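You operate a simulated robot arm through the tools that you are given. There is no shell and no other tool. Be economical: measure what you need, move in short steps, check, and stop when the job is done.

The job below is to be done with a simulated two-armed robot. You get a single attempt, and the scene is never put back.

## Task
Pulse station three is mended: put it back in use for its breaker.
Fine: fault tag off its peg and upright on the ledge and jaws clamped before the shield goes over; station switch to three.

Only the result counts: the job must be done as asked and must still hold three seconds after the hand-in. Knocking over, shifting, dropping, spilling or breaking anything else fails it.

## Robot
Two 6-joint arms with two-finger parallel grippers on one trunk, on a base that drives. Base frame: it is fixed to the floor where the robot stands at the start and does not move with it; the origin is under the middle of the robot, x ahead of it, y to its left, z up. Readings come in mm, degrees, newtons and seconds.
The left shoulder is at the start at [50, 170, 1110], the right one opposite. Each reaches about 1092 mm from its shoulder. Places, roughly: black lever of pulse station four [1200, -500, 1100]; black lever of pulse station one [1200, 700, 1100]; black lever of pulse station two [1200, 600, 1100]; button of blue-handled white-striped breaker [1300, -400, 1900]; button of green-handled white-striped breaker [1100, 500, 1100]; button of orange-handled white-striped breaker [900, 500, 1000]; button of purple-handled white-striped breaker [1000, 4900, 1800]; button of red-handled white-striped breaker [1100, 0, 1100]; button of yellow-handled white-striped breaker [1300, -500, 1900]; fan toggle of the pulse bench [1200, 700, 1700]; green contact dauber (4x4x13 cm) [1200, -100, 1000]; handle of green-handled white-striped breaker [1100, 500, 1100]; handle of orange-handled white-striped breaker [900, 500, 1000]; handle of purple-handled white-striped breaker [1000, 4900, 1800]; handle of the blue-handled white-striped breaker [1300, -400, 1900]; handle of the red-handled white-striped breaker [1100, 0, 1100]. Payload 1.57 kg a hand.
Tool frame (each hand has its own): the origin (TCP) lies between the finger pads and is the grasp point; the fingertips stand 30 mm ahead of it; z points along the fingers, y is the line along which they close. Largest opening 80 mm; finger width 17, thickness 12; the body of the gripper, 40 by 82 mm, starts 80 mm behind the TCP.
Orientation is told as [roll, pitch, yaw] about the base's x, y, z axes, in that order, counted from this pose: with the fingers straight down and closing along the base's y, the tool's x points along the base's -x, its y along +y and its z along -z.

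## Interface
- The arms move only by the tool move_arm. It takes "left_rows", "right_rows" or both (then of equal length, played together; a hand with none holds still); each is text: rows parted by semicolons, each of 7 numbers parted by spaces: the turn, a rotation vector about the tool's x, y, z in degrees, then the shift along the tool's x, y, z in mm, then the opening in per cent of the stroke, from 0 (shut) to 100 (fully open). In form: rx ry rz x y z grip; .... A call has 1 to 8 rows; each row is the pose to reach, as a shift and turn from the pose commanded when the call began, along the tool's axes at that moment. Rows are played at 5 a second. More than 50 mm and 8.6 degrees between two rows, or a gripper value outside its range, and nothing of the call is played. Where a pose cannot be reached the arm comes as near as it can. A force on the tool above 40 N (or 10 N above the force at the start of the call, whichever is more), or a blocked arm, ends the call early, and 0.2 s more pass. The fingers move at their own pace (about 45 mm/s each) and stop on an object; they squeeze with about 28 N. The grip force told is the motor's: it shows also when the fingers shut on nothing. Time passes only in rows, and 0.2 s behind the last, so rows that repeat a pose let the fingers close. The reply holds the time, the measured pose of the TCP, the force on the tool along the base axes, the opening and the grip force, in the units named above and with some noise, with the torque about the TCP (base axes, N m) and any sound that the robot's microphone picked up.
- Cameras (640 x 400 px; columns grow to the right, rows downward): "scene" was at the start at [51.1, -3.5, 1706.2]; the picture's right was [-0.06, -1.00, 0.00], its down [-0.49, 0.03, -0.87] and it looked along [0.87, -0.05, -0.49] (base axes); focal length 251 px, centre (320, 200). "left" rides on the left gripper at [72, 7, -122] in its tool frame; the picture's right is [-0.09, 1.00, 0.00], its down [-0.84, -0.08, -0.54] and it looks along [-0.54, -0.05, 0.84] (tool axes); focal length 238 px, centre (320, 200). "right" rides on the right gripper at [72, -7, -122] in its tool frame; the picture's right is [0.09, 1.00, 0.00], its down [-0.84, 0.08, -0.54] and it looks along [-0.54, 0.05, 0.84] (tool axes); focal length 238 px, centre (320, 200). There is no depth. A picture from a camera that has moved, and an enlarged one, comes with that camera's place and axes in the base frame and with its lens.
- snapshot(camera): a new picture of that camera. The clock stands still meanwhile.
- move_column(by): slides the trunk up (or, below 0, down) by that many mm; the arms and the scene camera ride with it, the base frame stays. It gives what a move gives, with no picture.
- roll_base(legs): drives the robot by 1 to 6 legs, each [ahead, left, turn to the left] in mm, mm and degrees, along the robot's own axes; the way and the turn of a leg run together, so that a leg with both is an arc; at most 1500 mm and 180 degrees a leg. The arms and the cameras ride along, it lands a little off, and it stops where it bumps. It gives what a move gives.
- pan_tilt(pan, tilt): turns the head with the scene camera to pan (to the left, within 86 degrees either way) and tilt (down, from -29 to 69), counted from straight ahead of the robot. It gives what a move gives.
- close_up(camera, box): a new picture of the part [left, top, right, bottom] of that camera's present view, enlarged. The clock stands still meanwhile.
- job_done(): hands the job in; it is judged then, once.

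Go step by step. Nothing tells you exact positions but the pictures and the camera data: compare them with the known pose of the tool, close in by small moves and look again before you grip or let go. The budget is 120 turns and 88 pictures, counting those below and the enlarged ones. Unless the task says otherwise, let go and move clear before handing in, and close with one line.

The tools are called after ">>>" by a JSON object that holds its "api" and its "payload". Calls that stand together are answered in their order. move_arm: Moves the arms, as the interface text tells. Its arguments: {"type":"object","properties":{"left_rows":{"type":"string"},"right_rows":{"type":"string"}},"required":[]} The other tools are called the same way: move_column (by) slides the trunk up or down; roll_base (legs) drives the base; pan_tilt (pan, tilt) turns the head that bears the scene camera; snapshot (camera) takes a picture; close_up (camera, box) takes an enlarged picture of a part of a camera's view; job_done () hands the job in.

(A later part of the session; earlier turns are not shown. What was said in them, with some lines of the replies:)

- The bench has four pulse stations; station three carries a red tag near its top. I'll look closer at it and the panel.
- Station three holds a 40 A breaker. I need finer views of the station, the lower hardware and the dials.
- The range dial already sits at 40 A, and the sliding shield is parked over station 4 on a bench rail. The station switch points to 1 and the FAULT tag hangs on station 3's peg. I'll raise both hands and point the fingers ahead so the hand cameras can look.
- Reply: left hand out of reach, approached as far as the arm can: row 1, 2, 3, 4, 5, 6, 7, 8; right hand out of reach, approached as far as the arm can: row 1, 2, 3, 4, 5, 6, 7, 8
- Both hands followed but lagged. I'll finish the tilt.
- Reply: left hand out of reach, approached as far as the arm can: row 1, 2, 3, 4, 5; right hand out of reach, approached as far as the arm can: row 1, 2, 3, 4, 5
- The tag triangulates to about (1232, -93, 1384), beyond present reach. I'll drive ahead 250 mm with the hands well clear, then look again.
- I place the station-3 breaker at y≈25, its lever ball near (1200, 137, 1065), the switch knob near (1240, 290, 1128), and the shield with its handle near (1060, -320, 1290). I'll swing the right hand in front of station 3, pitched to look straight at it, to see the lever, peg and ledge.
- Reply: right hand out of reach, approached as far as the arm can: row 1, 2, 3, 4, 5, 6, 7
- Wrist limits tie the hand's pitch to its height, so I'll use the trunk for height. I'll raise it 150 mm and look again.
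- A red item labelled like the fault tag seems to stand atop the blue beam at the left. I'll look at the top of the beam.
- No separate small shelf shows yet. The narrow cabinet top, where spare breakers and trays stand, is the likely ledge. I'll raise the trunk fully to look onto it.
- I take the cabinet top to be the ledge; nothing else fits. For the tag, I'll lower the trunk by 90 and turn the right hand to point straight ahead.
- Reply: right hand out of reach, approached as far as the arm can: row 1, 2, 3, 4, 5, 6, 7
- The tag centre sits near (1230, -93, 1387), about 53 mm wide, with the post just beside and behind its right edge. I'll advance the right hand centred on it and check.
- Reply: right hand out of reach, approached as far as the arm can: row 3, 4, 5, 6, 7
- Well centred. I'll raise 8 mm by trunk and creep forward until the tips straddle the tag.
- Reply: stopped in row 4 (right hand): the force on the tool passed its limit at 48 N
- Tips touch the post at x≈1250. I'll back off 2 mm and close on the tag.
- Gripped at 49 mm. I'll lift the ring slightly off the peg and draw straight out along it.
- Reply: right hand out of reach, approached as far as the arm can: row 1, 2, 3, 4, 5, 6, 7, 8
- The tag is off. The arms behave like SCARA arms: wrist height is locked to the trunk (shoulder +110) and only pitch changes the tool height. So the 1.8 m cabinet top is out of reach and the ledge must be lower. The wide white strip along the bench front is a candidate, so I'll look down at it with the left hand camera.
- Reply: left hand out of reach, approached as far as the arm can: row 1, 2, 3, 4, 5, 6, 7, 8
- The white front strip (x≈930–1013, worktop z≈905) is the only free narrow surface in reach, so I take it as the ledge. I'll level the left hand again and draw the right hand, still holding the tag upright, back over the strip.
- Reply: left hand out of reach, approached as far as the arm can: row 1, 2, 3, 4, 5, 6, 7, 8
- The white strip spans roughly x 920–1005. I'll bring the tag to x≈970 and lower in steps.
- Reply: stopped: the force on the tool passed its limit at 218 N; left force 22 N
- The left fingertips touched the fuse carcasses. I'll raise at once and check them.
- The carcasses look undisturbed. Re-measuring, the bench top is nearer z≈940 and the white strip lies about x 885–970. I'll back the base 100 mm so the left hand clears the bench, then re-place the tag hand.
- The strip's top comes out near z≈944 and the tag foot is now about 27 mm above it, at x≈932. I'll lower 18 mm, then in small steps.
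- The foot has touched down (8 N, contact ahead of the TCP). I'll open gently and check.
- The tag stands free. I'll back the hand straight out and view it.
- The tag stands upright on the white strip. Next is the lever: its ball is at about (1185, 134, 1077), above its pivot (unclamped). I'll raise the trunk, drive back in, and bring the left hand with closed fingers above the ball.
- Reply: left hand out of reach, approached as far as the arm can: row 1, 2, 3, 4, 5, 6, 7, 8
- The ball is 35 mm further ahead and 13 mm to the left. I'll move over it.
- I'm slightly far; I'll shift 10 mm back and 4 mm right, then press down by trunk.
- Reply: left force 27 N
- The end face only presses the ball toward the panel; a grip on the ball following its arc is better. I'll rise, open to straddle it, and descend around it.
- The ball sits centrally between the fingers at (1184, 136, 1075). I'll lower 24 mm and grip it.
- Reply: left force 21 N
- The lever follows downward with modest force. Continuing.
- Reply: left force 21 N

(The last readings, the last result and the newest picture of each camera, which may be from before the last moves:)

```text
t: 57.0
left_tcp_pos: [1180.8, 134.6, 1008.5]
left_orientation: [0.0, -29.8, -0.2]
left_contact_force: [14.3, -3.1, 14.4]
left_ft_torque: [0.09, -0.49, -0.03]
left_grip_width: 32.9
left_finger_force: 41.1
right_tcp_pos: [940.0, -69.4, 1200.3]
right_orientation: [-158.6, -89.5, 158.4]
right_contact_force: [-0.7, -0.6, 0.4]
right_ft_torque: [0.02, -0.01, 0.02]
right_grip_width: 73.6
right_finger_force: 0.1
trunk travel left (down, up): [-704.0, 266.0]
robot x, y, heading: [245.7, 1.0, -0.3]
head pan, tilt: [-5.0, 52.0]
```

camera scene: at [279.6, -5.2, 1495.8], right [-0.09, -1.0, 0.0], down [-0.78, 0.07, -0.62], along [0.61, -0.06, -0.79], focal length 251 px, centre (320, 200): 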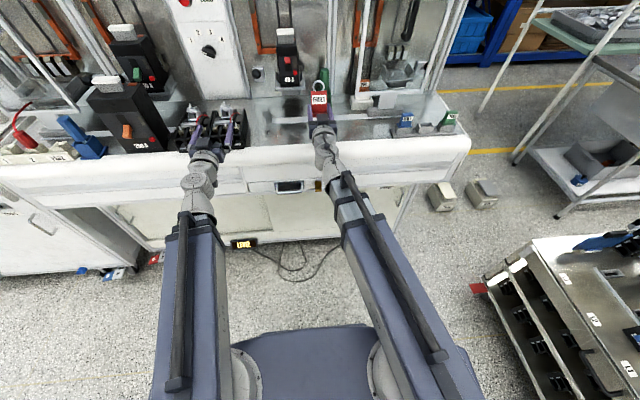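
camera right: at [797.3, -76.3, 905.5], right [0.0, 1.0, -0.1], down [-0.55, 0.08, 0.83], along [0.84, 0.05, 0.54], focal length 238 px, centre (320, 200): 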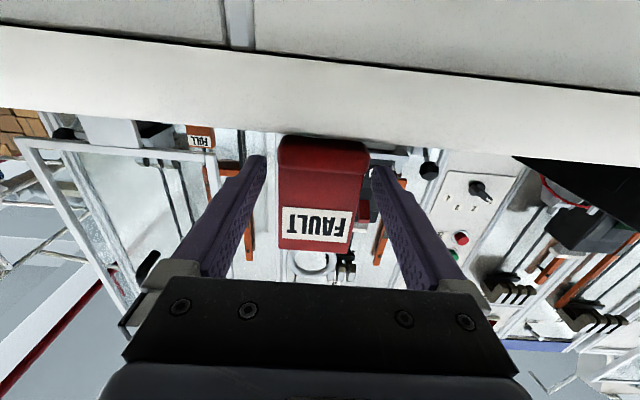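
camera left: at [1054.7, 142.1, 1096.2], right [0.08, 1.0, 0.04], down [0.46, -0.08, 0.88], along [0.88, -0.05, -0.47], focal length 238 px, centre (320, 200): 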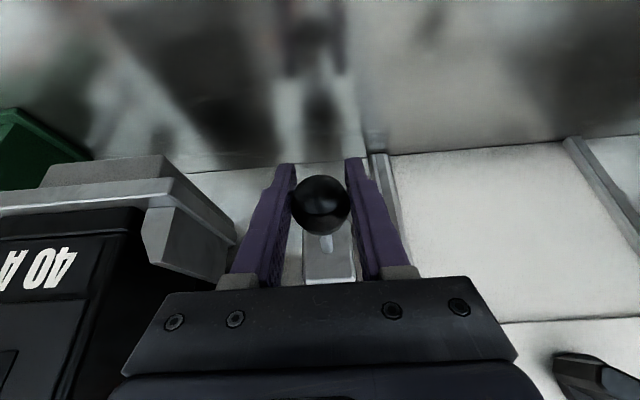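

>>> {"api": "move_arm", "payload": {"left_rows": "0 0 0 -5 0 3 20;0 0 0 -7 0 4 20;0 0 0 -7 0 4 20"}}

>>> {"api": "move_column", "payload": {"by": -8}}

>>> {"api": "snapshot", "payload": {"camera": "left"}}

```text
t: 57.8
left_tcp_pos: [1181.2, 135.8, 1008.4]
left_orientation: [0.1, -29.2, -0.2]
left_contact_force: [-36.8, -4.8, -11.1]
left_ft_torque: [0.06, -0.76, -0.03]
left_grip_width: 33.0
left_finger_force: 40.4
right_tcp_pos: [935.6, -67.8, 1201.0]
right_orientation: [-161.6, -89.5, 161.5]
right_contact_force: [0.5, 0.5, 0.0]
right_ft_torque: [0.0, 0.0, 0.0]
right_grip_width: 73.7
right_finger_force: 0.1
trunk travel left (down, up): [-704.0, 266.0]
robot x, y, heading: [242.9, 1.4, -0.1]
head pan, tilt: [-5.0, 52.0]
```

```text
t: 58.3
left_tcp_pos: [1188.1, 134.8, 1001.9]
left_orientation: [0.0, -29.8, -0.1]
left_contact_force: [-12.7, -4.0, 5.7]
left_ft_torque: [0.09, -0.95, 0.01]
left_grip_width: 32.5
left_finger_force: 41.2
right_tcp_pos: [937.3, -69.2, 1193.8]
right_orientation: [-161.7, -89.5, 161.7]
right_contact_force: [0.2, 0.3, 0.4]
right_ft_torque: [0.01, 0.0, -0.02]
right_grip_width: 73.7
right_finger_force: 0.0
trunk travel left (down, up): [-696.0, 274.0]
robot x, y, heading: [241.5, -5.5, -0.0]
head pan, tilt: [-5.0, 52.0]
```

```text
23 pictures are left
camera left: at [1064.4, 142.0, 1071.1], right [0.08, 1.0, 0.05], down [0.46, -0.08, 0.89], along [0.89, -0.05, -0.46], focal length 238 px, centre (320, 200)
```

left: 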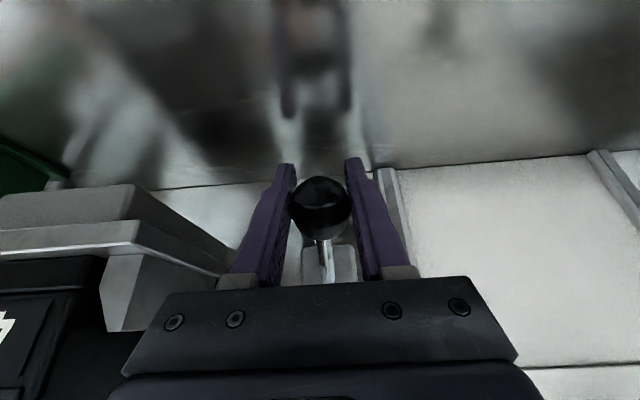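

>>> {"api": "move_arm", "payload": {"left_rows": "0 0 0 -4 0 2 20;0 0 0 -4 0 2 20"}}

>>> {"api": "move_column", "payload": {"by": -8}}

>>> {"api": "move_column", "payload": {"by": -6}}

```text
t: 58.9
left_tcp_pos: [1187.5, 135.1, 1000.9]
left_orientation: [-0.1, -29.5, -0.1]
left_contact_force: [-31.4, -3.7, -7.0]
left_ft_torque: [0.06, -1.12, 0.03]
left_grip_width: 32.6
left_finger_force: 40.9
right_tcp_pos: [935.8, -67.9, 1193.8]
right_orientation: [-161.3, -89.4, 161.3]
right_contact_force: [0.5, 0.1, -1.0]
right_ft_torque: [0.03, -0.03, -0.01]
right_grip_width: 73.5
right_finger_force: 0.1
trunk travel left (down, up): [-696.0, 274.0]
robot x, y, heading: [241.2, 3.8, -0.3]
head pan, tilt: [-5.0, 52.0]
```

```text
t: 59.5
left_tcp_pos: [1191.0, 135.5, 996.9]
left_orientation: [-0.1, -30.2, -0.2]
left_contact_force: [-6.1, -0.7, 37.0]
left_ft_torque: [-0.03, 0.19, -0.01]
left_grip_width: 32.7
left_finger_force: 40.7
right_tcp_pos: [935.9, -68.6, 1186.8]
right_orientation: [-165.4, -89.3, 165.3]
right_contact_force: [-0.9, 0.6, 1.1]
right_ft_torque: [0.02, 0.02, 0.01]
right_grip_width: 73.4
right_finger_force: 0.0
trunk travel left (down, up): [-688.0, 282.0]
robot x, y, heading: [243.8, 0.2, -0.5]
head pan, tilt: [-5.0, 52.0]
```

```text
t: 60.0
left_tcp_pos: [1190.7, 135.9, 988.7]
left_orientation: [0.1, -29.8, -0.2]
left_contact_force: [4.5, 0.4, 36.3]
left_ft_torque: [-0.01, 0.5, -0.01]
left_grip_width: 32.7
left_finger_force: 40.8
right_tcp_pos: [936.7, -69.1, 1180.6]
right_orientation: [-163.5, -89.4, 163.4]
right_contact_force: [0.1, 0.0, 0.6]
right_ft_torque: [-0.01, -0.03, 0.02]
right_grip_width: 73.4
right_finger_force: 0.1
trunk travel left (down, up): [-682.0, 288.0]
robot x, y, heading: [243.1, 1.1, -0.6]
head pan, tilt: [-5.0, 52.0]
```

The lever has come to its lower stop (37 N, then the grip slid). I'll release and rise clear, then look.

>>> {"api": "move_arm", "payload": {"left_rows": "0 0 0 0 0 0 50;0 0 0 0 0 0 62;0 0 0 0 0 0 62"}}

>>> {"api": "move_column", "payload": {"by": 95}}

>>> {"api": "snapshot", "payload": {"camera": "left"}}

>>> {"api": "close_up", "payload": {"camera": "scene", "box": [220, 40, 380, 140]}}

```text
t: 60.9
left_tcp_pos: [1191.0, 134.8, 986.2]
left_orientation: [-0.1, -29.7, -0.2]
left_contact_force: [-0.9, 0.0, -0.2]
left_ft_torque: [-0.04, -0.01, 0.02]
left_grip_width: 49.6
left_finger_force: 0.0
right_tcp_pos: [938.6, -69.6, 1178.8]
right_orientation: [-156.1, -89.4, 155.9]
right_contact_force: [-0.7, -0.1, -0.1]
right_ft_torque: [-0.01, -0.02, -0.03]
right_grip_width: 73.5
right_finger_force: 0.0
trunk travel left (down, up): [-682.0, 288.0]
robot x, y, heading: [239.4, -1.6, -0.3]
head pan, tilt: [-5.0, 52.0]
```

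```text
t: 62.1
left_tcp_pos: [1192.4, 136.7, 1080.8]
left_orientation: [-0.1, -29.7, -0.1]
left_contact_force: [-0.1, 0.3, 0.5]
left_ft_torque: [-0.02, 0.01, 0.01]
left_grip_width: 49.9
left_finger_force: 0.1
right_tcp_pos: [938.7, -67.9, 1273.0]
right_orientation: [-154.9, -89.5, 154.8]
right_contact_force: [1.1, -0.6, 0.2]
right_ft_torque: [0.0, 0.0, 0.02]
right_grip_width: 73.6
right_finger_force: 0.0
trunk travel left (down, up): [-777.0, 193.0]
robot x, y, heading: [243.8, -1.1, -0.3]
head pan, tilt: [-5.0, 52.0]
```

```text
22 pictures are left
camera left: at [1069.3, 142.1, 1150.4], right [0.08, 1.0, 0.04], down [0.46, -0.08, 0.88], along [0.88, -0.05, -0.46], focal length 238 px, centre (320, 200)
```

left: 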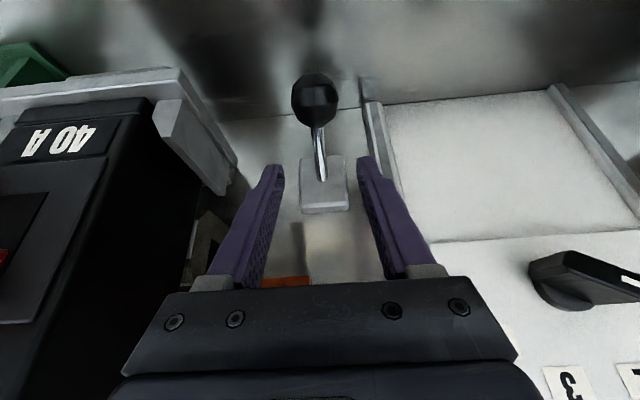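

```text
4.00 times, centred on (300, 90) of scene
camera zoom: at [279.2, -5.2, 1724.9], right [-0.09, -1.0, 0.0], down [-0.78, 0.07, -0.62], along [0.61, -0.06, -0.79], focal length 1005 px, centre (400, 640)
```

zoom: 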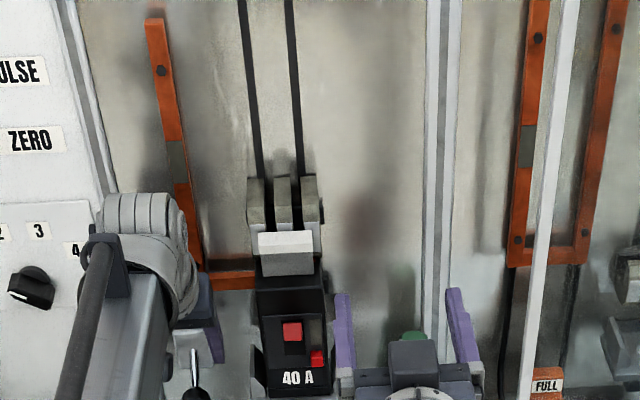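

The jaws have come down onto the breaker, so it is clamped. Next is the station switch (knob ≈ (1235, 296, 1131), pointing to 1). I'll withdraw and level the left hand toward it and move the right hand away from above the tag.

>>> {"api": "move_arm", "payload": {"left_rows": "0 -6 0 3 20 -23 62;0 -12 0 6 40 -45 62;0 -18 0 9 60 -68 62;0 -24 0 12 80 -91 62;0 -30 0 15 100 -114 62;0 -36 0 18 120 -136 62;0 -42 0 21 140 -159 62;0 -48 0 24.5 159 -182 62", "right_rows": "0 0 0 0 -20 0 92;0 0 0 0 -40 0 92;0 0 0 0 -60 0 92;0 0 0 0 -80 0 92;0 0 0 0 -100 0 92;0 0 0 0 -120 0 92;0 0 0 0 -140 0 92;0 0 0 0 -160 0 92"}}

>>> {"api": "move_arm", "payload": {"left_rows": "0 0 -7.8 0 0 0 62;0 0 -15.6 0 0 0 62;0 0 -23.4 0 0 0 62;0 0 -31 0 0 0 62;0 0 -39 0 0 0 62;0 0 -46.8 0 0 0 62;0 0 -54.5 0 0 0 62;0 0 -62 0 0 0 62"}}

>>> {"api": "move_column", "payload": {"by": -90}}

>>> {"api": "snapshot", "payload": {"camera": "left"}}

```text
t: 63.9
left_tcp_pos: [1081.7, 295.3, 1226.6]
left_orientation: [-0.1, -77.9, -0.1]
left_contact_force: [-0.7, 0.8, 0.9]
left_ft_torque: [0.0, 0.01, -0.04]
left_grip_width: 49.5
left_finger_force: 0.0
left hand out of reach, approached as far as the arm can: row 1, 2, 3, 4, 5, 6, 7, 8
right_tcp_pos: [937.0, -228.4, 1274.0]
right_orientation: [-154.7, -89.4, 154.6]
right_contact_force: [0.3, -0.2, -0.7]
right_ft_torque: [-0.02, -0.03, -0.01]
right_grip_width: 73.6
right_finger_force: 0.1
right hand out of reach, approached as far as the arm can: row 6
trunk travel left (down, up): [-777.0, 193.0]
robot x, y, heading: [244.6, -0.9, -0.3]
head pan, tilt: [-5.0, 52.0]
```

```text
t: 65.7
left_tcp_pos: [1080.4, 294.3, 1223.9]
left_orientation: [-75.9, -27.1, 83.2]
left_contact_force: [0.8, 0.0, -0.2]
left_ft_torque: [-0.01, 0.02, -0.04]
left_grip_width: 49.5
left_finger_force: 0.0
right_tcp_pos: [937.8, -227.5, 1273.6]
right_orientation: [-157.1, -89.6, 156.9]
right_contact_force: [-0.5, 0.5, -0.6]
right_ft_torque: [-0.02, 0.02, -0.02]
right_grip_width: 73.5
right_finger_force: 0.1
trunk travel left (down, up): [-777.0, 193.0]
robot x, y, heading: [241.4, 1.2, -0.4]
head pan, tilt: [-5.0, 52.0]
```

```text
t: 67.0
left_tcp_pos: [1080.2, 294.3, 1134.0]
left_orientation: [-75.9, -27.3, 83.2]
left_contact_force: [-1.4, -0.1, 1.0]
left_ft_torque: [0.0, 0.01, 0.0]
left_grip_width: 49.7
left_finger_force: 0.0
right_tcp_pos: [936.8, -227.7, 1184.4]
right_orientation: [-157.3, -89.5, 157.2]
right_contact_force: [-0.8, -1.2, -0.8]
right_ft_torque: [0.0, -0.03, 0.0]
right_grip_width: 73.5
right_finger_force: 0.1
trunk travel left (down, up): [-687.0, 283.0]
robot x, y, heading: [244.1, -6.2, -0.2]
head pan, tilt: [-5.0, 52.0]
```

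```text
20 pictures are left
camera left: at [953.0, 234.4, 1121.6], right [-0.18, 0.55, -0.82], down [-0.43, 0.7, 0.57], along [0.89, 0.45, 0.11], focal length 238 px, centre (320, 200)
```

left: 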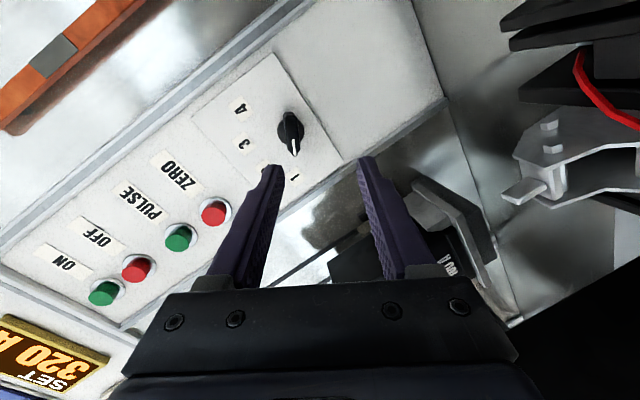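

The knob's wing lines up between the fingers. I estimate its centre at about y≈283, z≈1133. I'll approach to 60 mm short and look again.

>>> {"api": "move_arm", "payload": {"left_rows": "0 0 0 0.4 -5.2 21 62;0 0 0 0.7 -10.4 42 62;0 0 0 1 -15.6 62 62;0 0 0 1.4 -20.8 83 62;0 0 0 1.4 -20.8 83 62"}}

>>> {"api": "snapshot", "payload": {"camera": "left"}}

```text
t: 68.2
left_tcp_pos: [1163.8, 281.6, 1135.1]
left_orientation: [-75.9, -27.1, 83.2]
left_contact_force: [0.0, 0.4, 0.3]
left_ft_torque: [-0.01, 0.02, 0.0]
left_grip_width: 49.7
left_finger_force: 0.1
right_tcp_pos: [937.0, -227.9, 1183.5]
right_orientation: [-157.2, -89.5, 157.0]
right_contact_force: [0.9, -0.1, 0.1]
right_ft_torque: [0.01, -0.01, 0.04]
right_grip_width: 73.6
right_finger_force: 0.0
trunk travel left (down, up): [-687.0, 283.0]
robot x, y, heading: [246.0, 2.1, -0.3]
head pan, tilt: [-5.0, 52.0]
```

```text
19 pictures are left
camera left: at [1035.4, 221.8, 1121.6], right [-0.18, 0.55, -0.82], down [-0.43, 0.7, 0.57], along [0.89, 0.45, 0.11], focal length 238 px, centre (320, 200)
```

left: 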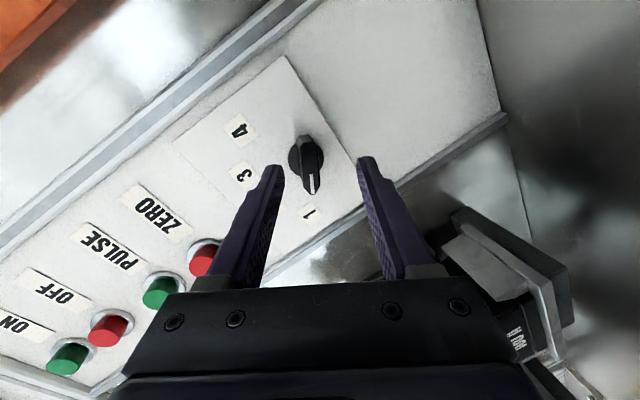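

Knob front centre fixes to (1231, 281, 1133). I'll lift 3 mm and advance 45 mm so the pads straddle the wing.

>>> {"api": "move_column", "payload": {"by": 3}}

>>> {"api": "move_arm", "payload": {"left_rows": "0 0 0 -1.1 -2 11 62;0 0 0 -2.2 -4.1 22 62;0 0 0 -3.3 -6.2 33 62;0 0 0 -4.4 -8.3 44 62;0 0 0 -4.4 -8.3 44 62"}}

>>> {"api": "snapshot", "payload": {"camera": "left"}}

```text
t: 68.7
left_tcp_pos: [1163.5, 281.7, 1137.8]
left_orientation: [-75.9, -27.2, 83.1]
left_contact_force: [0.1, 0.4, -0.6]
left_ft_torque: [-0.01, 0.0, -0.01]
left_grip_width: 49.9
left_finger_force: 0.0
right_tcp_pos: [937.2, -227.4, 1186.6]
right_orientation: [-156.9, -89.4, 156.8]
right_contact_force: [0.3, -0.2, 0.1]
right_ft_torque: [0.01, 0.02, 0.01]
right_grip_width: 73.8
right_finger_force: 0.1
trunk travel left (down, up): [-690.0, 280.0]
robot x, y, heading: [242.5, 0.4, -0.2]
head pan, tilt: [-5.0, 52.0]
```

```text
t: 69.9
left_tcp_pos: [1208.6, 281.3, 1136.6]
left_orientation: [-75.9, -27.3, 83.2]
left_contact_force: [-1.0, 0.0, -0.3]
left_ft_torque: [0.02, 0.01, -0.02]
left_grip_width: 49.5
left_finger_force: 0.0
right_tcp_pos: [938.2, -226.9, 1187.6]
right_orientation: [-157.2, -89.5, 157.0]
right_contact_force: [0.2, 0.8, -0.3]
right_ft_torque: [-0.03, -0.01, 0.02]
right_grip_width: 73.6
right_finger_force: 0.0
trunk travel left (down, up): [-690.0, 280.0]
robot x, y, heading: [241.7, 0.2, -0.4]
head pan, tilt: [-5.0, 52.0]
```

```text
18 pictures are left
camera left: at [1080.5, 221.2, 1124.5], right [-0.18, 0.55, -0.82], down [-0.43, 0.7, 0.57], along [0.89, 0.45, 0.11], focal length 238 px, centre (320, 200)
```

left: 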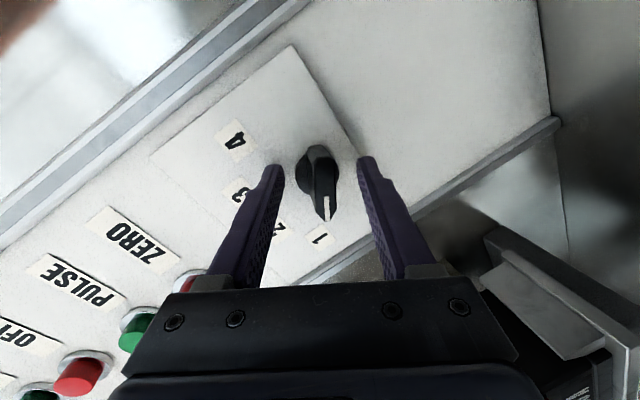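

>>> {"api": "move_arm", "payload": {"left_rows": "0 0 0 -0.5 -0.9 5 62;0 0 0 -1 -1.8 10 62;0 0 0 -1 -1.8 10 40;0 0 0 -1 -1.8 10 20;0 0 0 -1 -1.8 10 5;0 0 0 -1 -1.8 10 5"}}

>>> {"api": "snapshot", "payload": {"camera": "left"}}

```text
t: 70.7
left_tcp_pos: [1210.6, 279.4, 1139.3]
left_orientation: [-75.8, -27.2, 82.9]
left_contact_force: [-8.6, 3.5, -10.1]
left_ft_torque: [0.06, 0.08, -0.01]
left_grip_width: 27.8
left_finger_force: 5.6
right_tcp_pos: [933.4, -228.6, 1188.3]
right_orientation: [-164.6, -89.4, 164.5]
right_contact_force: [-1.2, -1.1, -0.4]
right_ft_torque: [0.03, 0.04, 0.07]
right_grip_width: 73.7
right_finger_force: 0.1
trunk travel left (down, up): [-690.0, 280.0]
robot x, y, heading: [241.3, -0.7, -0.4]
head pan, tilt: [-5.0, 52.0]
stopped in row 4 (left hand): the force on the tool passed its limit at 43 N (the readings are from after the stop); the commanded pose is now the measured one
```

```text
17 pictures are left
camera left: at [1083.3, 219.5, 1126.8], right [-0.18, 0.55, -0.82], down [-0.42, 0.7, 0.57], along [0.89, 0.45, 0.11], focal length 238 px, centre (320, 200)
```

left: 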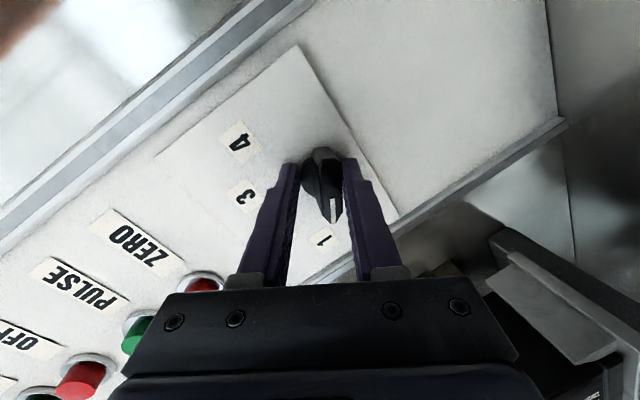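

The tips bear on the plate; I'll back off 4 mm and finish closing.

>>> {"api": "move_arm", "payload": {"left_rows": "0 0 0 0 0.5 -4 34;0 0 0 0 0.5 -4 20;0 0 0 0 0.5 -4 5;0 0 0 0 0.5 -4 5;0 0 0 0 0.5 -4 5"}}

>>> {"api": "snapshot", "payload": {"camera": "left"}}

```text
t: 71.9
left_tcp_pos: [1211.6, 282.5, 1136.7]
left_orientation: [-75.9, -27.1, 83.1]
left_contact_force: [-15.1, 5.2, -21.4]
left_ft_torque: [0.1, 0.08, -0.26]
left_grip_width: 19.6
left_finger_force: 8.7
right_tcp_pos: [937.1, -226.3, 1186.0]
right_orientation: [-149.6, -89.5, 149.4]
right_contact_force: [0.2, -0.1, -0.3]
right_ft_torque: [0.02, -0.01, 0.03]
right_grip_width: 73.5
right_finger_force: 0.0
trunk travel left (down, up): [-690.0, 280.0]
robot x, y, heading: [245.2, -1.4, 0.1]
head pan, tilt: [-5.0, 52.0]
```

```text
16 pictures are left
camera left: at [1084.3, 221.9, 1123.5], right [-0.18, 0.55, -0.82], down [-0.42, 0.71, 0.57], along [0.89, 0.45, 0.11], focal length 238 px, centre (320, 200)
```

left: 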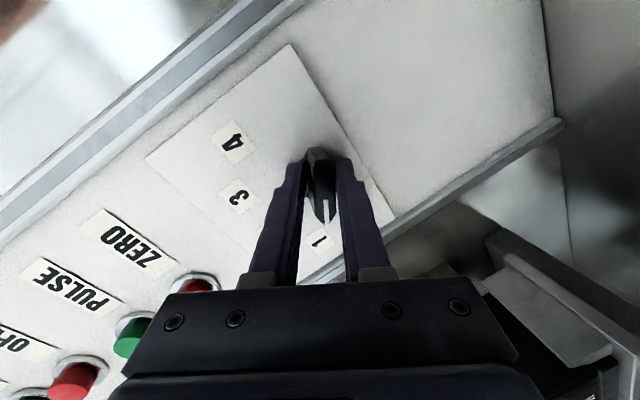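

The wing is held. I'll turn it from 1 toward 3 (rotation about +x), 64° first.

>>> {"api": "move_arm", "payload": {"left_rows": "0 0 8 0 0 0 5;0 0 16 0 0 0 5;0 0 24 0 0 0 5;0 0 32 0 0 0 5;0 0 40 0 0 0 5;0 0 48 0 0 0 5;0 0 56 0 0 0 5;0 0 64 0 0 0 5"}}

>>> {"api": "snapshot", "payload": {"camera": "left"}}

```text
t: 73.7
left_tcp_pos: [1210.6, 282.9, 1136.4]
left_orientation: [8.9, -77.4, -9.3]
left_contact_force: [-2.8, 16.6, -4.2]
left_ft_torque: [0.07, 0.07, 0.49]
left_grip_width: 18.7
left_finger_force: 8.2
right_tcp_pos: [936.8, -226.5, 1186.7]
right_orientation: [-147.3, -89.5, 147.2]
right_contact_force: [-0.4, 0.8, -0.3]
right_ft_torque: [0.0, 0.02, 0.01]
right_grip_width: 73.4
right_finger_force: 0.0
trunk travel left (down, up): [-690.0, 280.0]
robot x, y, heading: [240.1, -2.1, -0.2]
head pan, tilt: [-5.0, 52.0]
```

```text
15 pictures are left
camera left: at [1078.0, 292.1, 1093.0], right [0.03, 0.99, 0.12], down [-0.35, -0.11, 0.93], along [0.94, -0.07, 0.34], focal length 238 px, centre (320, 200)
```

left: 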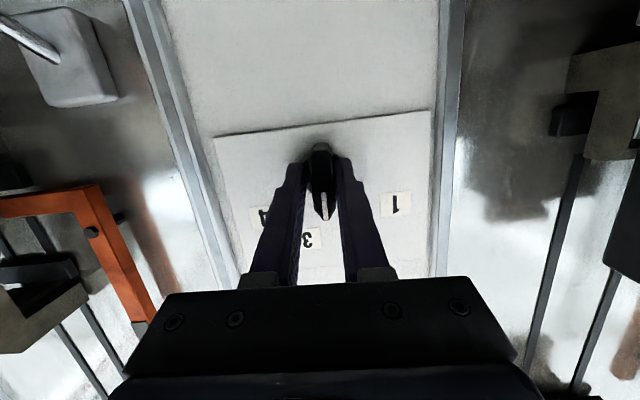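

It turns with the hand, with the pointer now about straight up. I'll go on about 20° to reach 3.

>>> {"api": "move_arm", "payload": {"left_rows": "0 0 7 0 0 0 5;0 0 14 0 0 0 5;0 0 21 0 0 0 5;0 0 21 0 0 0 5"}}

>>> {"api": "close_up", "payload": {"camera": "left", "box": [220, 120, 420, 245]}}

```text
t: 74.7
left_tcp_pos: [1212.5, 283.5, 1137.3]
left_orientation: [60.3, -64.1, -63.2]
left_contact_force: [-0.5, 20.1, 1.2]
left_ft_torque: [0.01, -0.23, 0.48]
left_grip_width: 20.6
left_finger_force: 9.1
right_tcp_pos: [935.7, -225.4, 1186.1]
right_orientation: [-146.8, -89.4, 146.8]
right_contact_force: [-0.3, -0.2, -0.3]
right_ft_torque: [-0.03, 0.0, 0.05]
right_grip_width: 73.5
right_finger_force: 0.0
trunk travel left (down, up): [-690.0, 280.0]
robot x, y, heading: [242.9, -1.1, -0.4]
head pan, tilt: [-5.0, 52.0]
```

```text
3.20 times, centred on (320, 182) of left
camera zoom: at [1079.2, 317.4, 1100.7], right [0.1, 0.88, 0.46], down [-0.37, -0.4, 0.84], along [0.92, -0.26, 0.29], focal length 763 px, centre (320, 256)
```

zoom: 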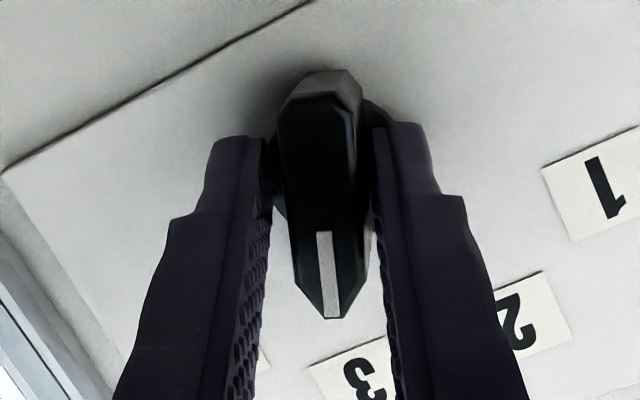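

The pointer lines up with 3. I'll open, withdraw and check.

>>> {"api": "move_arm", "payload": {"left_rows": "0 0 0 0 0 0 40;0 0 0 0 0 0 62;0 0 0 0 0 -15 62;0 0 0 0 0 -30 62;0 0 0 0 0 -50 62;0 0 0 0 0 -70 62"}}

>>> {"api": "close_up", "payload": {"camera": "left", "box": [200, 80, 440, 230]}}

```text
t: 76.1
left_tcp_pos: [1143.1, 279.1, 1136.6]
left_orientation: [60.6, -64.1, -63.5]
left_contact_force: [0.5, -0.3, -0.2]
left_ft_torque: [-0.02, -0.01, 0.0]
left_grip_width: 49.4
left_finger_force: 0.1
left hand out of reach, approached as far as the arm can: row 4, 5, 6
right_tcp_pos: [937.2, -227.9, 1186.6]
right_orientation: [-157.3, -89.4, 157.2]
right_contact_force: [-0.5, 0.2, -0.3]
right_ft_torque: [-0.01, 0.0, 0.02]
right_grip_width: 73.5
right_finger_force: 0.1
trunk travel left (down, up): [-690.0, 280.0]
robot x, y, heading: [242.2, 0.5, -0.3]
head pan, tilt: [-5.0, 52.0]
```

```text
2.67 times, centred on (320, 155) of left
camera zoom: at [1010.3, 313.3, 1101.3], right [0.11, 0.88, 0.46], down [-0.37, -0.39, 0.84], along [0.92, -0.26, 0.29], focal length 636 px, centre (320, 320)
```

zoom: 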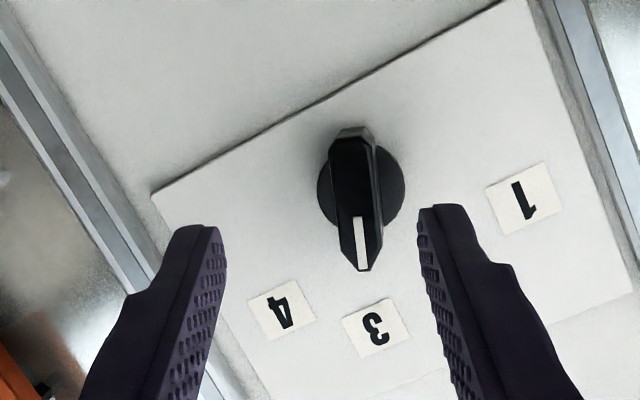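

The switch is at 3. Now I'll retract the left hand, raise the trunk to the shield-handle height, and look with the right camera.

>>> {"api": "move_arm", "payload": {"left_rows": "0 0 0 0 0 -30 62;0 0 0 0 0 -60 62;0 0 0 0 0 -90 62;0 0 0 0 0 -120 62;0 0 0 0 0 -150 62", "right_rows": "0 0 0 0 -14 0 92;0 0 0 0 -28 0 92;0 0 0 0 -42 0 92;0 0 0 0 -56 0 92;0 0 0 0 -70 0 92"}}

>>> {"api": "move_column", "payload": {"by": 90}}

>>> {"api": "snapshot", "payload": {"camera": "right"}}

```text
t: 77.3
left_tcp_pos: [997.4, 281.8, 1137.4]
left_orientation: [60.6, -64.1, -63.4]
left_contact_force: [-0.4, 0.0, 0.0]
left_ft_torque: [0.01, 0.01, -0.02]
left_grip_width: 49.6
left_finger_force: 0.0
left hand out of reach, approached as far as the arm can: row 1, 2, 3, 4, 5
right_tcp_pos: [937.3, -297.5, 1186.2]
right_orientation: [-158.9, -89.5, 158.8]
right_contact_force: [0.4, 0.2, -0.9]
right_ft_torque: [-0.01, 0.01, 0.01]
right_grip_width: 73.4
right_finger_force: 0.1
trunk travel left (down, up): [-690.0, 280.0]
robot x, y, heading: [242.6, 1.5, -0.3]
head pan, tilt: [-5.0, 52.0]
```

```text
t: 78.6
left_tcp_pos: [997.5, 282.3, 1227.6]
left_orientation: [60.5, -64.2, -63.3]
left_contact_force: [0.1, -0.4, -0.4]
left_ft_torque: [0.02, -0.01, -0.01]
left_grip_width: 49.7
left_finger_force: 0.0
right_tcp_pos: [936.6, -296.8, 1277.5]
right_orientation: [-154.8, -89.5, 154.7]
right_contact_force: [0.2, 0.6, 1.1]
right_ft_torque: [0.01, 0.02, -0.01]
right_grip_width: 73.7
right_finger_force: 0.1
trunk travel left (down, up): [-780.0, 190.0]
robot x, y, heading: [246.2, -2.2, 0.0]
head pan, tilt: [-5.0, 52.0]
```

```text
12 pictures are left
camera right: at [816.4, -302.5, 1203.5], right [0.0, 1.0, -0.1], down [-0.55, 0.08, 0.83], along [0.84, 0.05, 0.55], focal length 238 px, centre (320, 200)
```

right: 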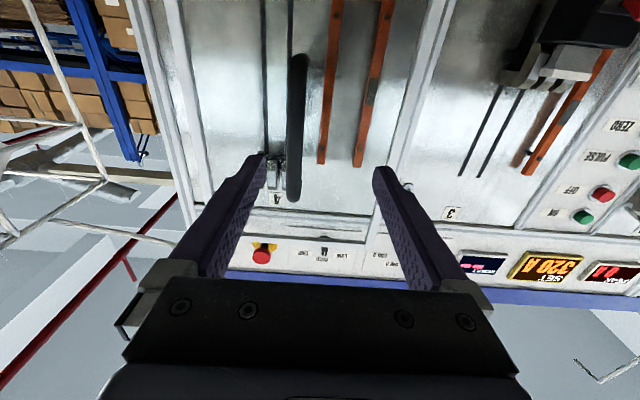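

The handle bar is vertical near (1064, -322), z 1217–1366. I'll straddle it and check.

>>> {"api": "move_arm", "payload": {"right_rows": "0 0 0 0 -12 20 92;0 0 0 0 -25 45 92;0 0 0 0 -25 70 92;0 0 0 0 -25 92 92;0 0 0 0 -25 110 92;0 0 0 0 -25 110 92"}}

>>> {"api": "snapshot", "payload": {"camera": "right"}}

```text
t: 80.0
left_tcp_pos: [997.7, 282.4, 1228.3]
left_orientation: [60.5, -64.1, -63.4]
left_contact_force: [0.9, -0.4, -0.1]
left_ft_torque: [0.0, 0.02, 0.01]
left_grip_width: 49.8
left_finger_force: 0.0
right_tcp_pos: [1043.9, -321.4, 1276.3]
right_orientation: [-152.8, -89.6, 152.8]
right_contact_force: [-0.4, 0.2, -0.5]
right_ft_torque: [0.01, 0.0, -0.01]
right_grip_width: 73.5
right_finger_force: 0.0
trunk travel left (down, up): [-780.0, 190.0]
robot x, y, heading: [241.9, 4.3, -0.2]
head pan, tilt: [-5.0, 52.0]
```

```text
11 pictures are left
camera right: at [924.8, -328.3, 1203.6], right [0.0, 1.0, -0.1], down [-0.55, 0.08, 0.83], along [0.84, 0.05, 0.54], focal length 238 px, centre (320, 200)
```

right: 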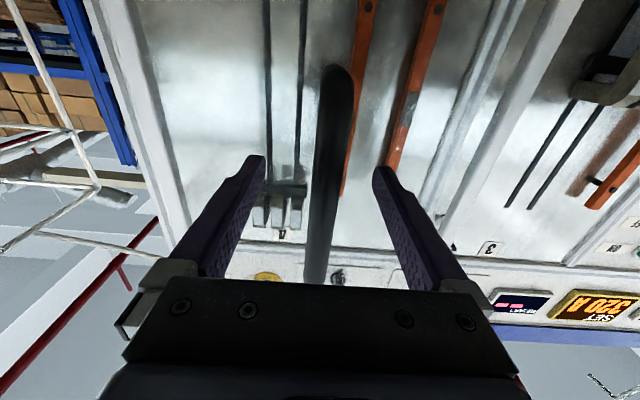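

The bar is between the fingers. I'll close on it and begin sliding left.

>>> {"api": "move_arm", "payload": {"right_rows": "0 0 0 0 4 6 70;0 0 0 0 5 6 40;0 0 0 0 5 6 15;0 0 0 0 5 6 10;0 0 0 0 5 6 10"}}

>>> {"api": "move_arm", "payload": {"right_rows": "0 0 0 0 8 0 10;0 0 0 0 18 0 10;0 0 0 0 30 0 10;0 0 0 0 42 0 10;0 0 0 0 54 0 10;0 0 0 0 66 0 10;0 0 0 0 78 0 10;0 0 0 0 90 0 10"}}

```text
t: 80.8
left_tcp_pos: [996.5, 282.9, 1229.7]
left_orientation: [60.6, -64.1, -63.5]
left_contact_force: [0.3, -0.1, 0.5]
left_ft_torque: [0.01, 0.01, -0.04]
left_grip_width: 49.6
left_finger_force: 0.0
right_tcp_pos: [1046.3, -314.8, 1277.4]
right_orientation: [-151.2, -89.4, 151.2]
right_contact_force: [-3.5, 0.0, 0.4]
right_ft_torque: [-0.03, 0.03, -0.05]
right_grip_width: 41.1
right_finger_force: 4.2
trunk travel left (down, up): [-780.0, 190.0]
robot x, y, heading: [240.7, -4.3, -0.2]
head pan, tilt: [-5.0, 52.0]
stopped in row 4 (right hand): the force on the tool passed its limit at 48 N (the readings are from after the stop); the commanded pose is now the measured one
```

```text
t: 81.9
left_tcp_pos: [996.1, 282.2, 1229.4]
left_orientation: [60.7, -64.1, -63.6]
left_contact_force: [-0.1, 0.1, 0.0]
left_ft_torque: [0.02, 0.01, -0.02]
left_grip_width: 49.8
left_finger_force: 0.0
right_tcp_pos: [1047.2, -273.4, 1279.0]
right_orientation: [-157.9, -89.4, 157.7]
right_contact_force: [-12.3, 0.5, -1.8]
right_ft_torque: [0.16, 0.1, 0.3]
right_grip_width: 16.8
right_finger_force: 5.0
trunk travel left (down, up): [-780.0, 190.0]
robot x, y, heading: [243.7, -0.8, -0.4]
head pan, tilt: [-5.0, 52.0]
stopped in row 5 (right hand): the force on the tool passed its limit at 42 N (the readings are from after the stop); the commanded pose is now the measured one
```

The tips press on the pane. I'll back off 4 mm and continue slower.

>>> {"api": "move_arm", "payload": {"right_rows": "0 0 0 0 0 -4 10;0 0 0 0 6 -4 10;0 0 0 0 12 -4 10;0 0 0 0 18 -4 10;0 0 0 0 25 -4 10;0 0 0 0 32 -4 10;0 0 0 0 39 -4 10;0 0 0 0 46 -4 10"}}

>>> {"api": "close_up", "payload": {"camera": "scene", "box": [200, 40, 440, 190]}}

```text
t: 83.7
left_tcp_pos: [997.2, 282.3, 1227.0]
left_orientation: [60.5, -64.0, -63.3]
left_contact_force: [-0.5, 0.0, -0.5]
left_ft_torque: [0.0, -0.02, 0.0]
left_grip_width: 49.5
left_finger_force: 0.2
right_tcp_pos: [1046.2, -226.8, 1277.5]
right_orientation: [-149.5, -89.3, 149.4]
right_contact_force: [13.2, -1.2, 13.3]
right_ft_torque: [0.17, 0.18, 0.08]
right_grip_width: 15.6
right_finger_force: 31.5
trunk travel left (down, up): [-780.0, 190.0]
robot x, y, heading: [246.7, -3.3, -0.1]
head pan, tilt: [-5.0, 52.0]
```

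```text
2.67 times, centred on (320, 115) of scene
camera zoom: at [278.3, -5.2, 1728.0], right [-0.09, -1.0, 0.0], down [-0.78, 0.07, -0.62], along [0.61, -0.06, -0.79], focal length 670 px, centre (320, 427)
```

zoom: 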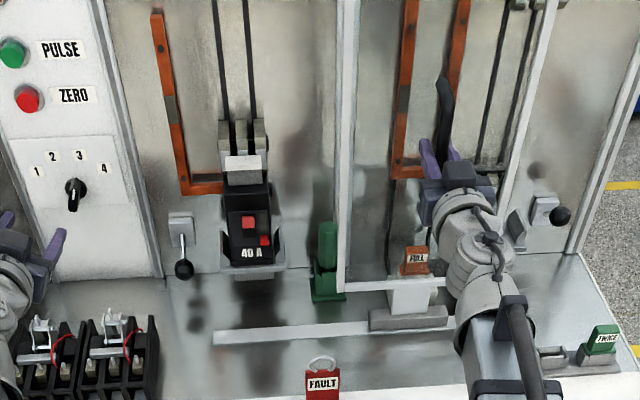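

The shield slides well and clears the plug and dauber. Continuing.

>>> {"api": "move_arm", "payload": {"right_rows": "0 0 0 0 8 0 10;0 0 0 0 17 0 10;0 0 0 0 26 0 10;0 0 0 0 35 0 10;0 0 0 0 44 0 10;0 0 0 0 53 0 10;0 0 0 0 62 0 10;0 0 0 0 70 0 10"}}

>>> {"api": "move_arm", "payload": {"right_rows": "0 0 0 0 8 0 10;0 0 0 0 17 0 10;0 0 0 0 26 0 10;0 0 0 0 35 0 10;0 0 0 0 44 0 10;0 0 0 0 53 0 10;0 0 0 0 62 0 10;0 0 0 0 70 0 10"}}

>>> {"api": "snapshot", "payload": {"camera": "scene"}}

```text
t: 85.5
left_tcp_pos: [998.1, 280.9, 1226.0]
left_orientation: [60.4, -64.2, -63.3]
left_contact_force: [0.3, 0.4, -0.4]
left_ft_torque: [0.02, 0.0, 0.01]
left_grip_width: 49.6
left_finger_force: 0.0
right_tcp_pos: [1045.4, -169.1, 1276.1]
right_orientation: [-160.8, -89.3, 161.0]
right_contact_force: [9.4, -1.3, -0.6]
right_ft_torque: [0.38, 0.48, -0.03]
right_grip_width: 15.9
right_finger_force: 30.9
right hand out of reach, approached as far as the arm can: row 7, 8
trunk travel left (down, up): [-780.0, 190.0]
robot x, y, heading: [246.0, -1.6, -0.2]
head pan, tilt: [-5.0, 52.0]
```

```text
t: 87.3
left_tcp_pos: [997.2, 282.3, 1228.9]
left_orientation: [60.4, -64.2, -63.3]
left_contact_force: [0.1, -0.1, -0.9]
left_ft_torque: [-0.03, -0.01, 0.0]
left_grip_width: 49.7
left_finger_force: 0.0
right_tcp_pos: [1045.8, -97.3, 1278.1]
right_orientation: [-147.5, -89.4, 147.5]
right_contact_force: [-5.0, -1.8, -5.1]
right_ft_torque: [0.23, 0.04, -0.06]
right_grip_width: 15.6
right_finger_force: 31.7
right hand out of reach, approached as far as the arm can: row 1, 2, 3
trunk travel left (down, up): [-780.0, 190.0]
robot x, y, heading: [242.1, -1.1, -0.3]
head pan, tilt: [-5.0, 52.0]
```

```text
9 pictures are left
camera scene: at [277.2, -5.5, 1728.0], right [-0.09, -1.0, 0.0], down [-0.78, 0.07, -0.62], along [0.61, -0.06, -0.79], focal length 251 px, centre (320, 200)
```

scene: 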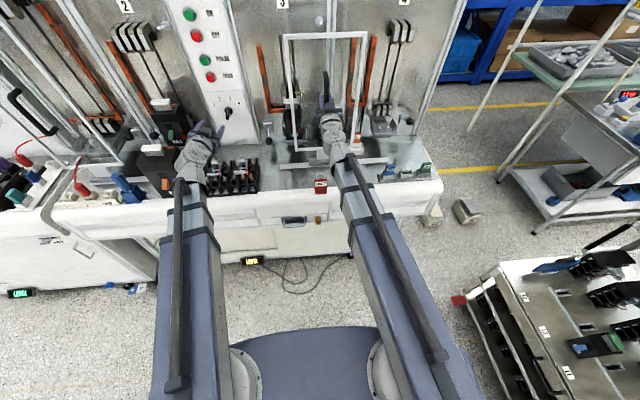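

>>> {"api": "move_arm", "payload": {"right_rows": "0 0 0 0 8 0 10;0 0 0 0 17 0 10;0 0 0 0 26 0 10;0 0 0 0 35 0 10;0 0 0 0 44 0 10;0 0 0 0 53 0 10;0 0 0 0 62 0 10;0 0 0 0 70 0 10"}}

>>> {"api": "move_arm", "payload": {"right_rows": "0 0 0 0 8 0 10;0 0 0 0 16 0 10;0 0 0 0 24 0 10;0 0 0 0 32 0 10;0 0 0 0 40 0 10;0 0 0 0 48 0 10;0 0 0 0 56 0 10;0 0 0 0 64 0 10"}}

>>> {"api": "close_up", "payload": {"camera": "scene", "box": [200, 20, 440, 200]}}

```text
t: 89.1
left_tcp_pos: [997.7, 281.3, 1228.3]
left_orientation: [60.5, -64.1, -63.4]
left_contact_force: [-0.4, 0.0, 0.3]
left_ft_torque: [0.02, -0.01, 0.03]
left_grip_width: 49.6
left_finger_force: 0.0
right_tcp_pos: [1046.4, -26.8, 1277.0]
right_orientation: [-149.9, -89.4, 149.9]
right_contact_force: [-2.3, -1.1, -0.3]
right_ft_torque: [0.17, 0.34, -0.04]
right_grip_width: 15.8
right_finger_force: 31.6
trunk travel left (down, up): [-780.0, 190.0]
robot x, y, heading: [242.1, 0.0, -0.3]
head pan, tilt: [-5.0, 52.0]
```

```text
t: 90.9
left_tcp_pos: [997.7, 279.9, 1227.1]
left_orientation: [60.5, -64.2, -63.5]
left_contact_force: [-0.5, -0.6, 0.1]
left_ft_torque: [0.0, 0.02, -0.05]
left_grip_width: 49.5
left_finger_force: 0.0
right_tcp_pos: [1046.4, 21.1, 1277.2]
right_orientation: [-159.5, -89.4, 157.7]
right_contact_force: [-3.0, -15.8, -4.0]
right_ft_torque: [0.13, -0.14, -0.05]
right_grip_width: 15.7
right_finger_force: 31.5
trunk travel left (down, up): [-780.0, 190.0]
robot x, y, heading: [241.1, -1.2, -0.6]
head pan, tilt: [-5.0, 52.0]
stopped in row 8 (right hand): the force on the tool passed its limit at 43 N (the readings are from after the stop); the commanded pose is now the measured one
```

```text
2.22 times, centred on (320, 110) of scene
camera zoom: at [277.2, -5.9, 1728.1], right [-0.09, -1.0, 0.0], down [-0.78, 0.07, -0.62], along [0.61, -0.06, -0.79], focal length 559 px, centre (320, 400)
```

zoom: 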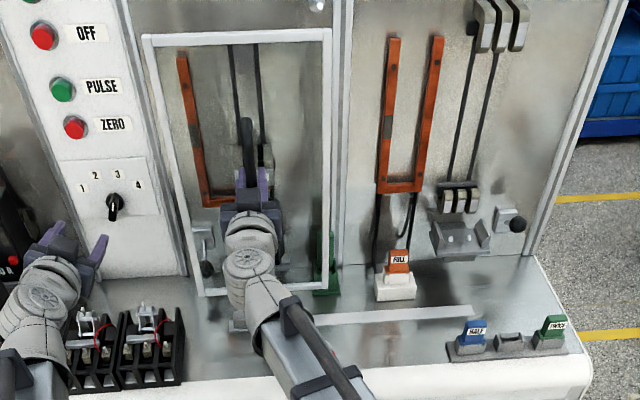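

The shield reached its end stop over station 3. I'll release, back out and check everything.

>>> {"api": "move_arm", "payload": {"right_rows": "0 0 0 0 -1 0 40;0 0 0 0 -1 0 70;0 0 0 0 -1 0 92;0 0 0 0 -1 -25 92;0 0 0 0 -1 -50 92;0 0 0 0 -1 -80 92;0 0 0 0 -1 -110 92"}}

>>> {"api": "move_arm", "payload": {"right_rows": "0 0 0 0 -30 0 92;0 0 0 0 -60 0 92;0 0 0 0 -90 0 92;0 0 0 0 -120 0 92;0 0 0 0 -150 0 92;0 0 0 0 -180 0 92;0 0 0 0 -210 0 92;0 0 0 0 -240 0 92"}}

>>> {"api": "close_up", "payload": {"camera": "scene", "box": [200, 20, 440, 200]}}

```text
t: 92.5
left_tcp_pos: [997.7, 280.3, 1229.0]
left_orientation: [60.5, -64.1, -63.5]
left_contact_force: [0.1, 0.2, -0.5]
left_ft_torque: [-0.01, -0.02, 0.0]
left_grip_width: 50.0
left_finger_force: 0.1
right_tcp_pos: [936.7, 27.3, 1277.6]
right_orientation: [-149.9, -89.5, 148.8]
right_contact_force: [0.8, 0.1, -0.7]
right_ft_torque: [0.02, -0.01, -0.01]
right_grip_width: 73.7
right_finger_force: 0.1
trunk travel left (down, up): [-780.0, 190.0]
robot x, y, heading: [244.2, -3.1, -0.5]
head pan, tilt: [-5.0, 52.0]
```

```text
t: 94.3
left_tcp_pos: [998.0, 279.4, 1227.3]
left_orientation: [60.5, -64.0, -63.5]
left_contact_force: [0.0, -0.8, -0.1]
left_ft_torque: [-0.01, 0.02, -0.01]
left_grip_width: 49.7
left_finger_force: 0.1
right_tcp_pos: [931.5, -192.7, 1273.9]
right_orientation: [-122.6, -89.7, 120.6]
right_contact_force: [0.0, -0.2, -0.6]
right_ft_torque: [0.0, 0.02, 0.04]
right_grip_width: 73.6
right_finger_force: 0.0
right hand out of reach, approached as far as the arm can: row 4, 7, 8
trunk travel left (down, up): [-780.0, 190.0]
robot x, y, heading: [240.9, 3.7, -0.1]
head pan, tilt: [-5.0, 52.0]
```

```text
2.22 times, centred on (320, 110) of scene
camera zoom: at [277.4, -6.3, 1727.9], right [-0.09, -1.0, 0.0], down [-0.78, 0.07, -0.62], along [0.61, -0.06, -0.79], focal length 559 px, centre (320, 400)
```

zoom: 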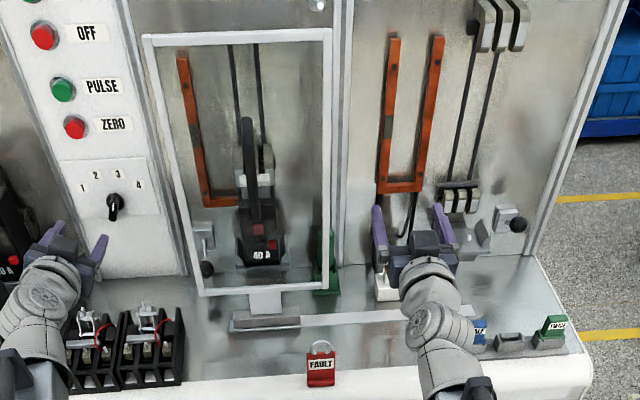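

The jaws are clamped, the shield is over station 3 at its stop, and the switch is at 3. The tag stands upright and untouched, the neighbours are undisturbed, and both hands are clear, so I'm handing in.

>>> {"api": "job_done", "payload": {}}

```text
The job is handed in.
```

Pulse station three is set up for its 40 A breaker: jaws clamped before the shield went over, switch at 3, range dial already at 40 A. Two things are uncertain. I took the white front strip of the bench as the ledge for the fault tag, since nothing else narrow was in reach. My left gripper also pressed hard once on the black open housings (218 N), though they looked unmoved afterwards.
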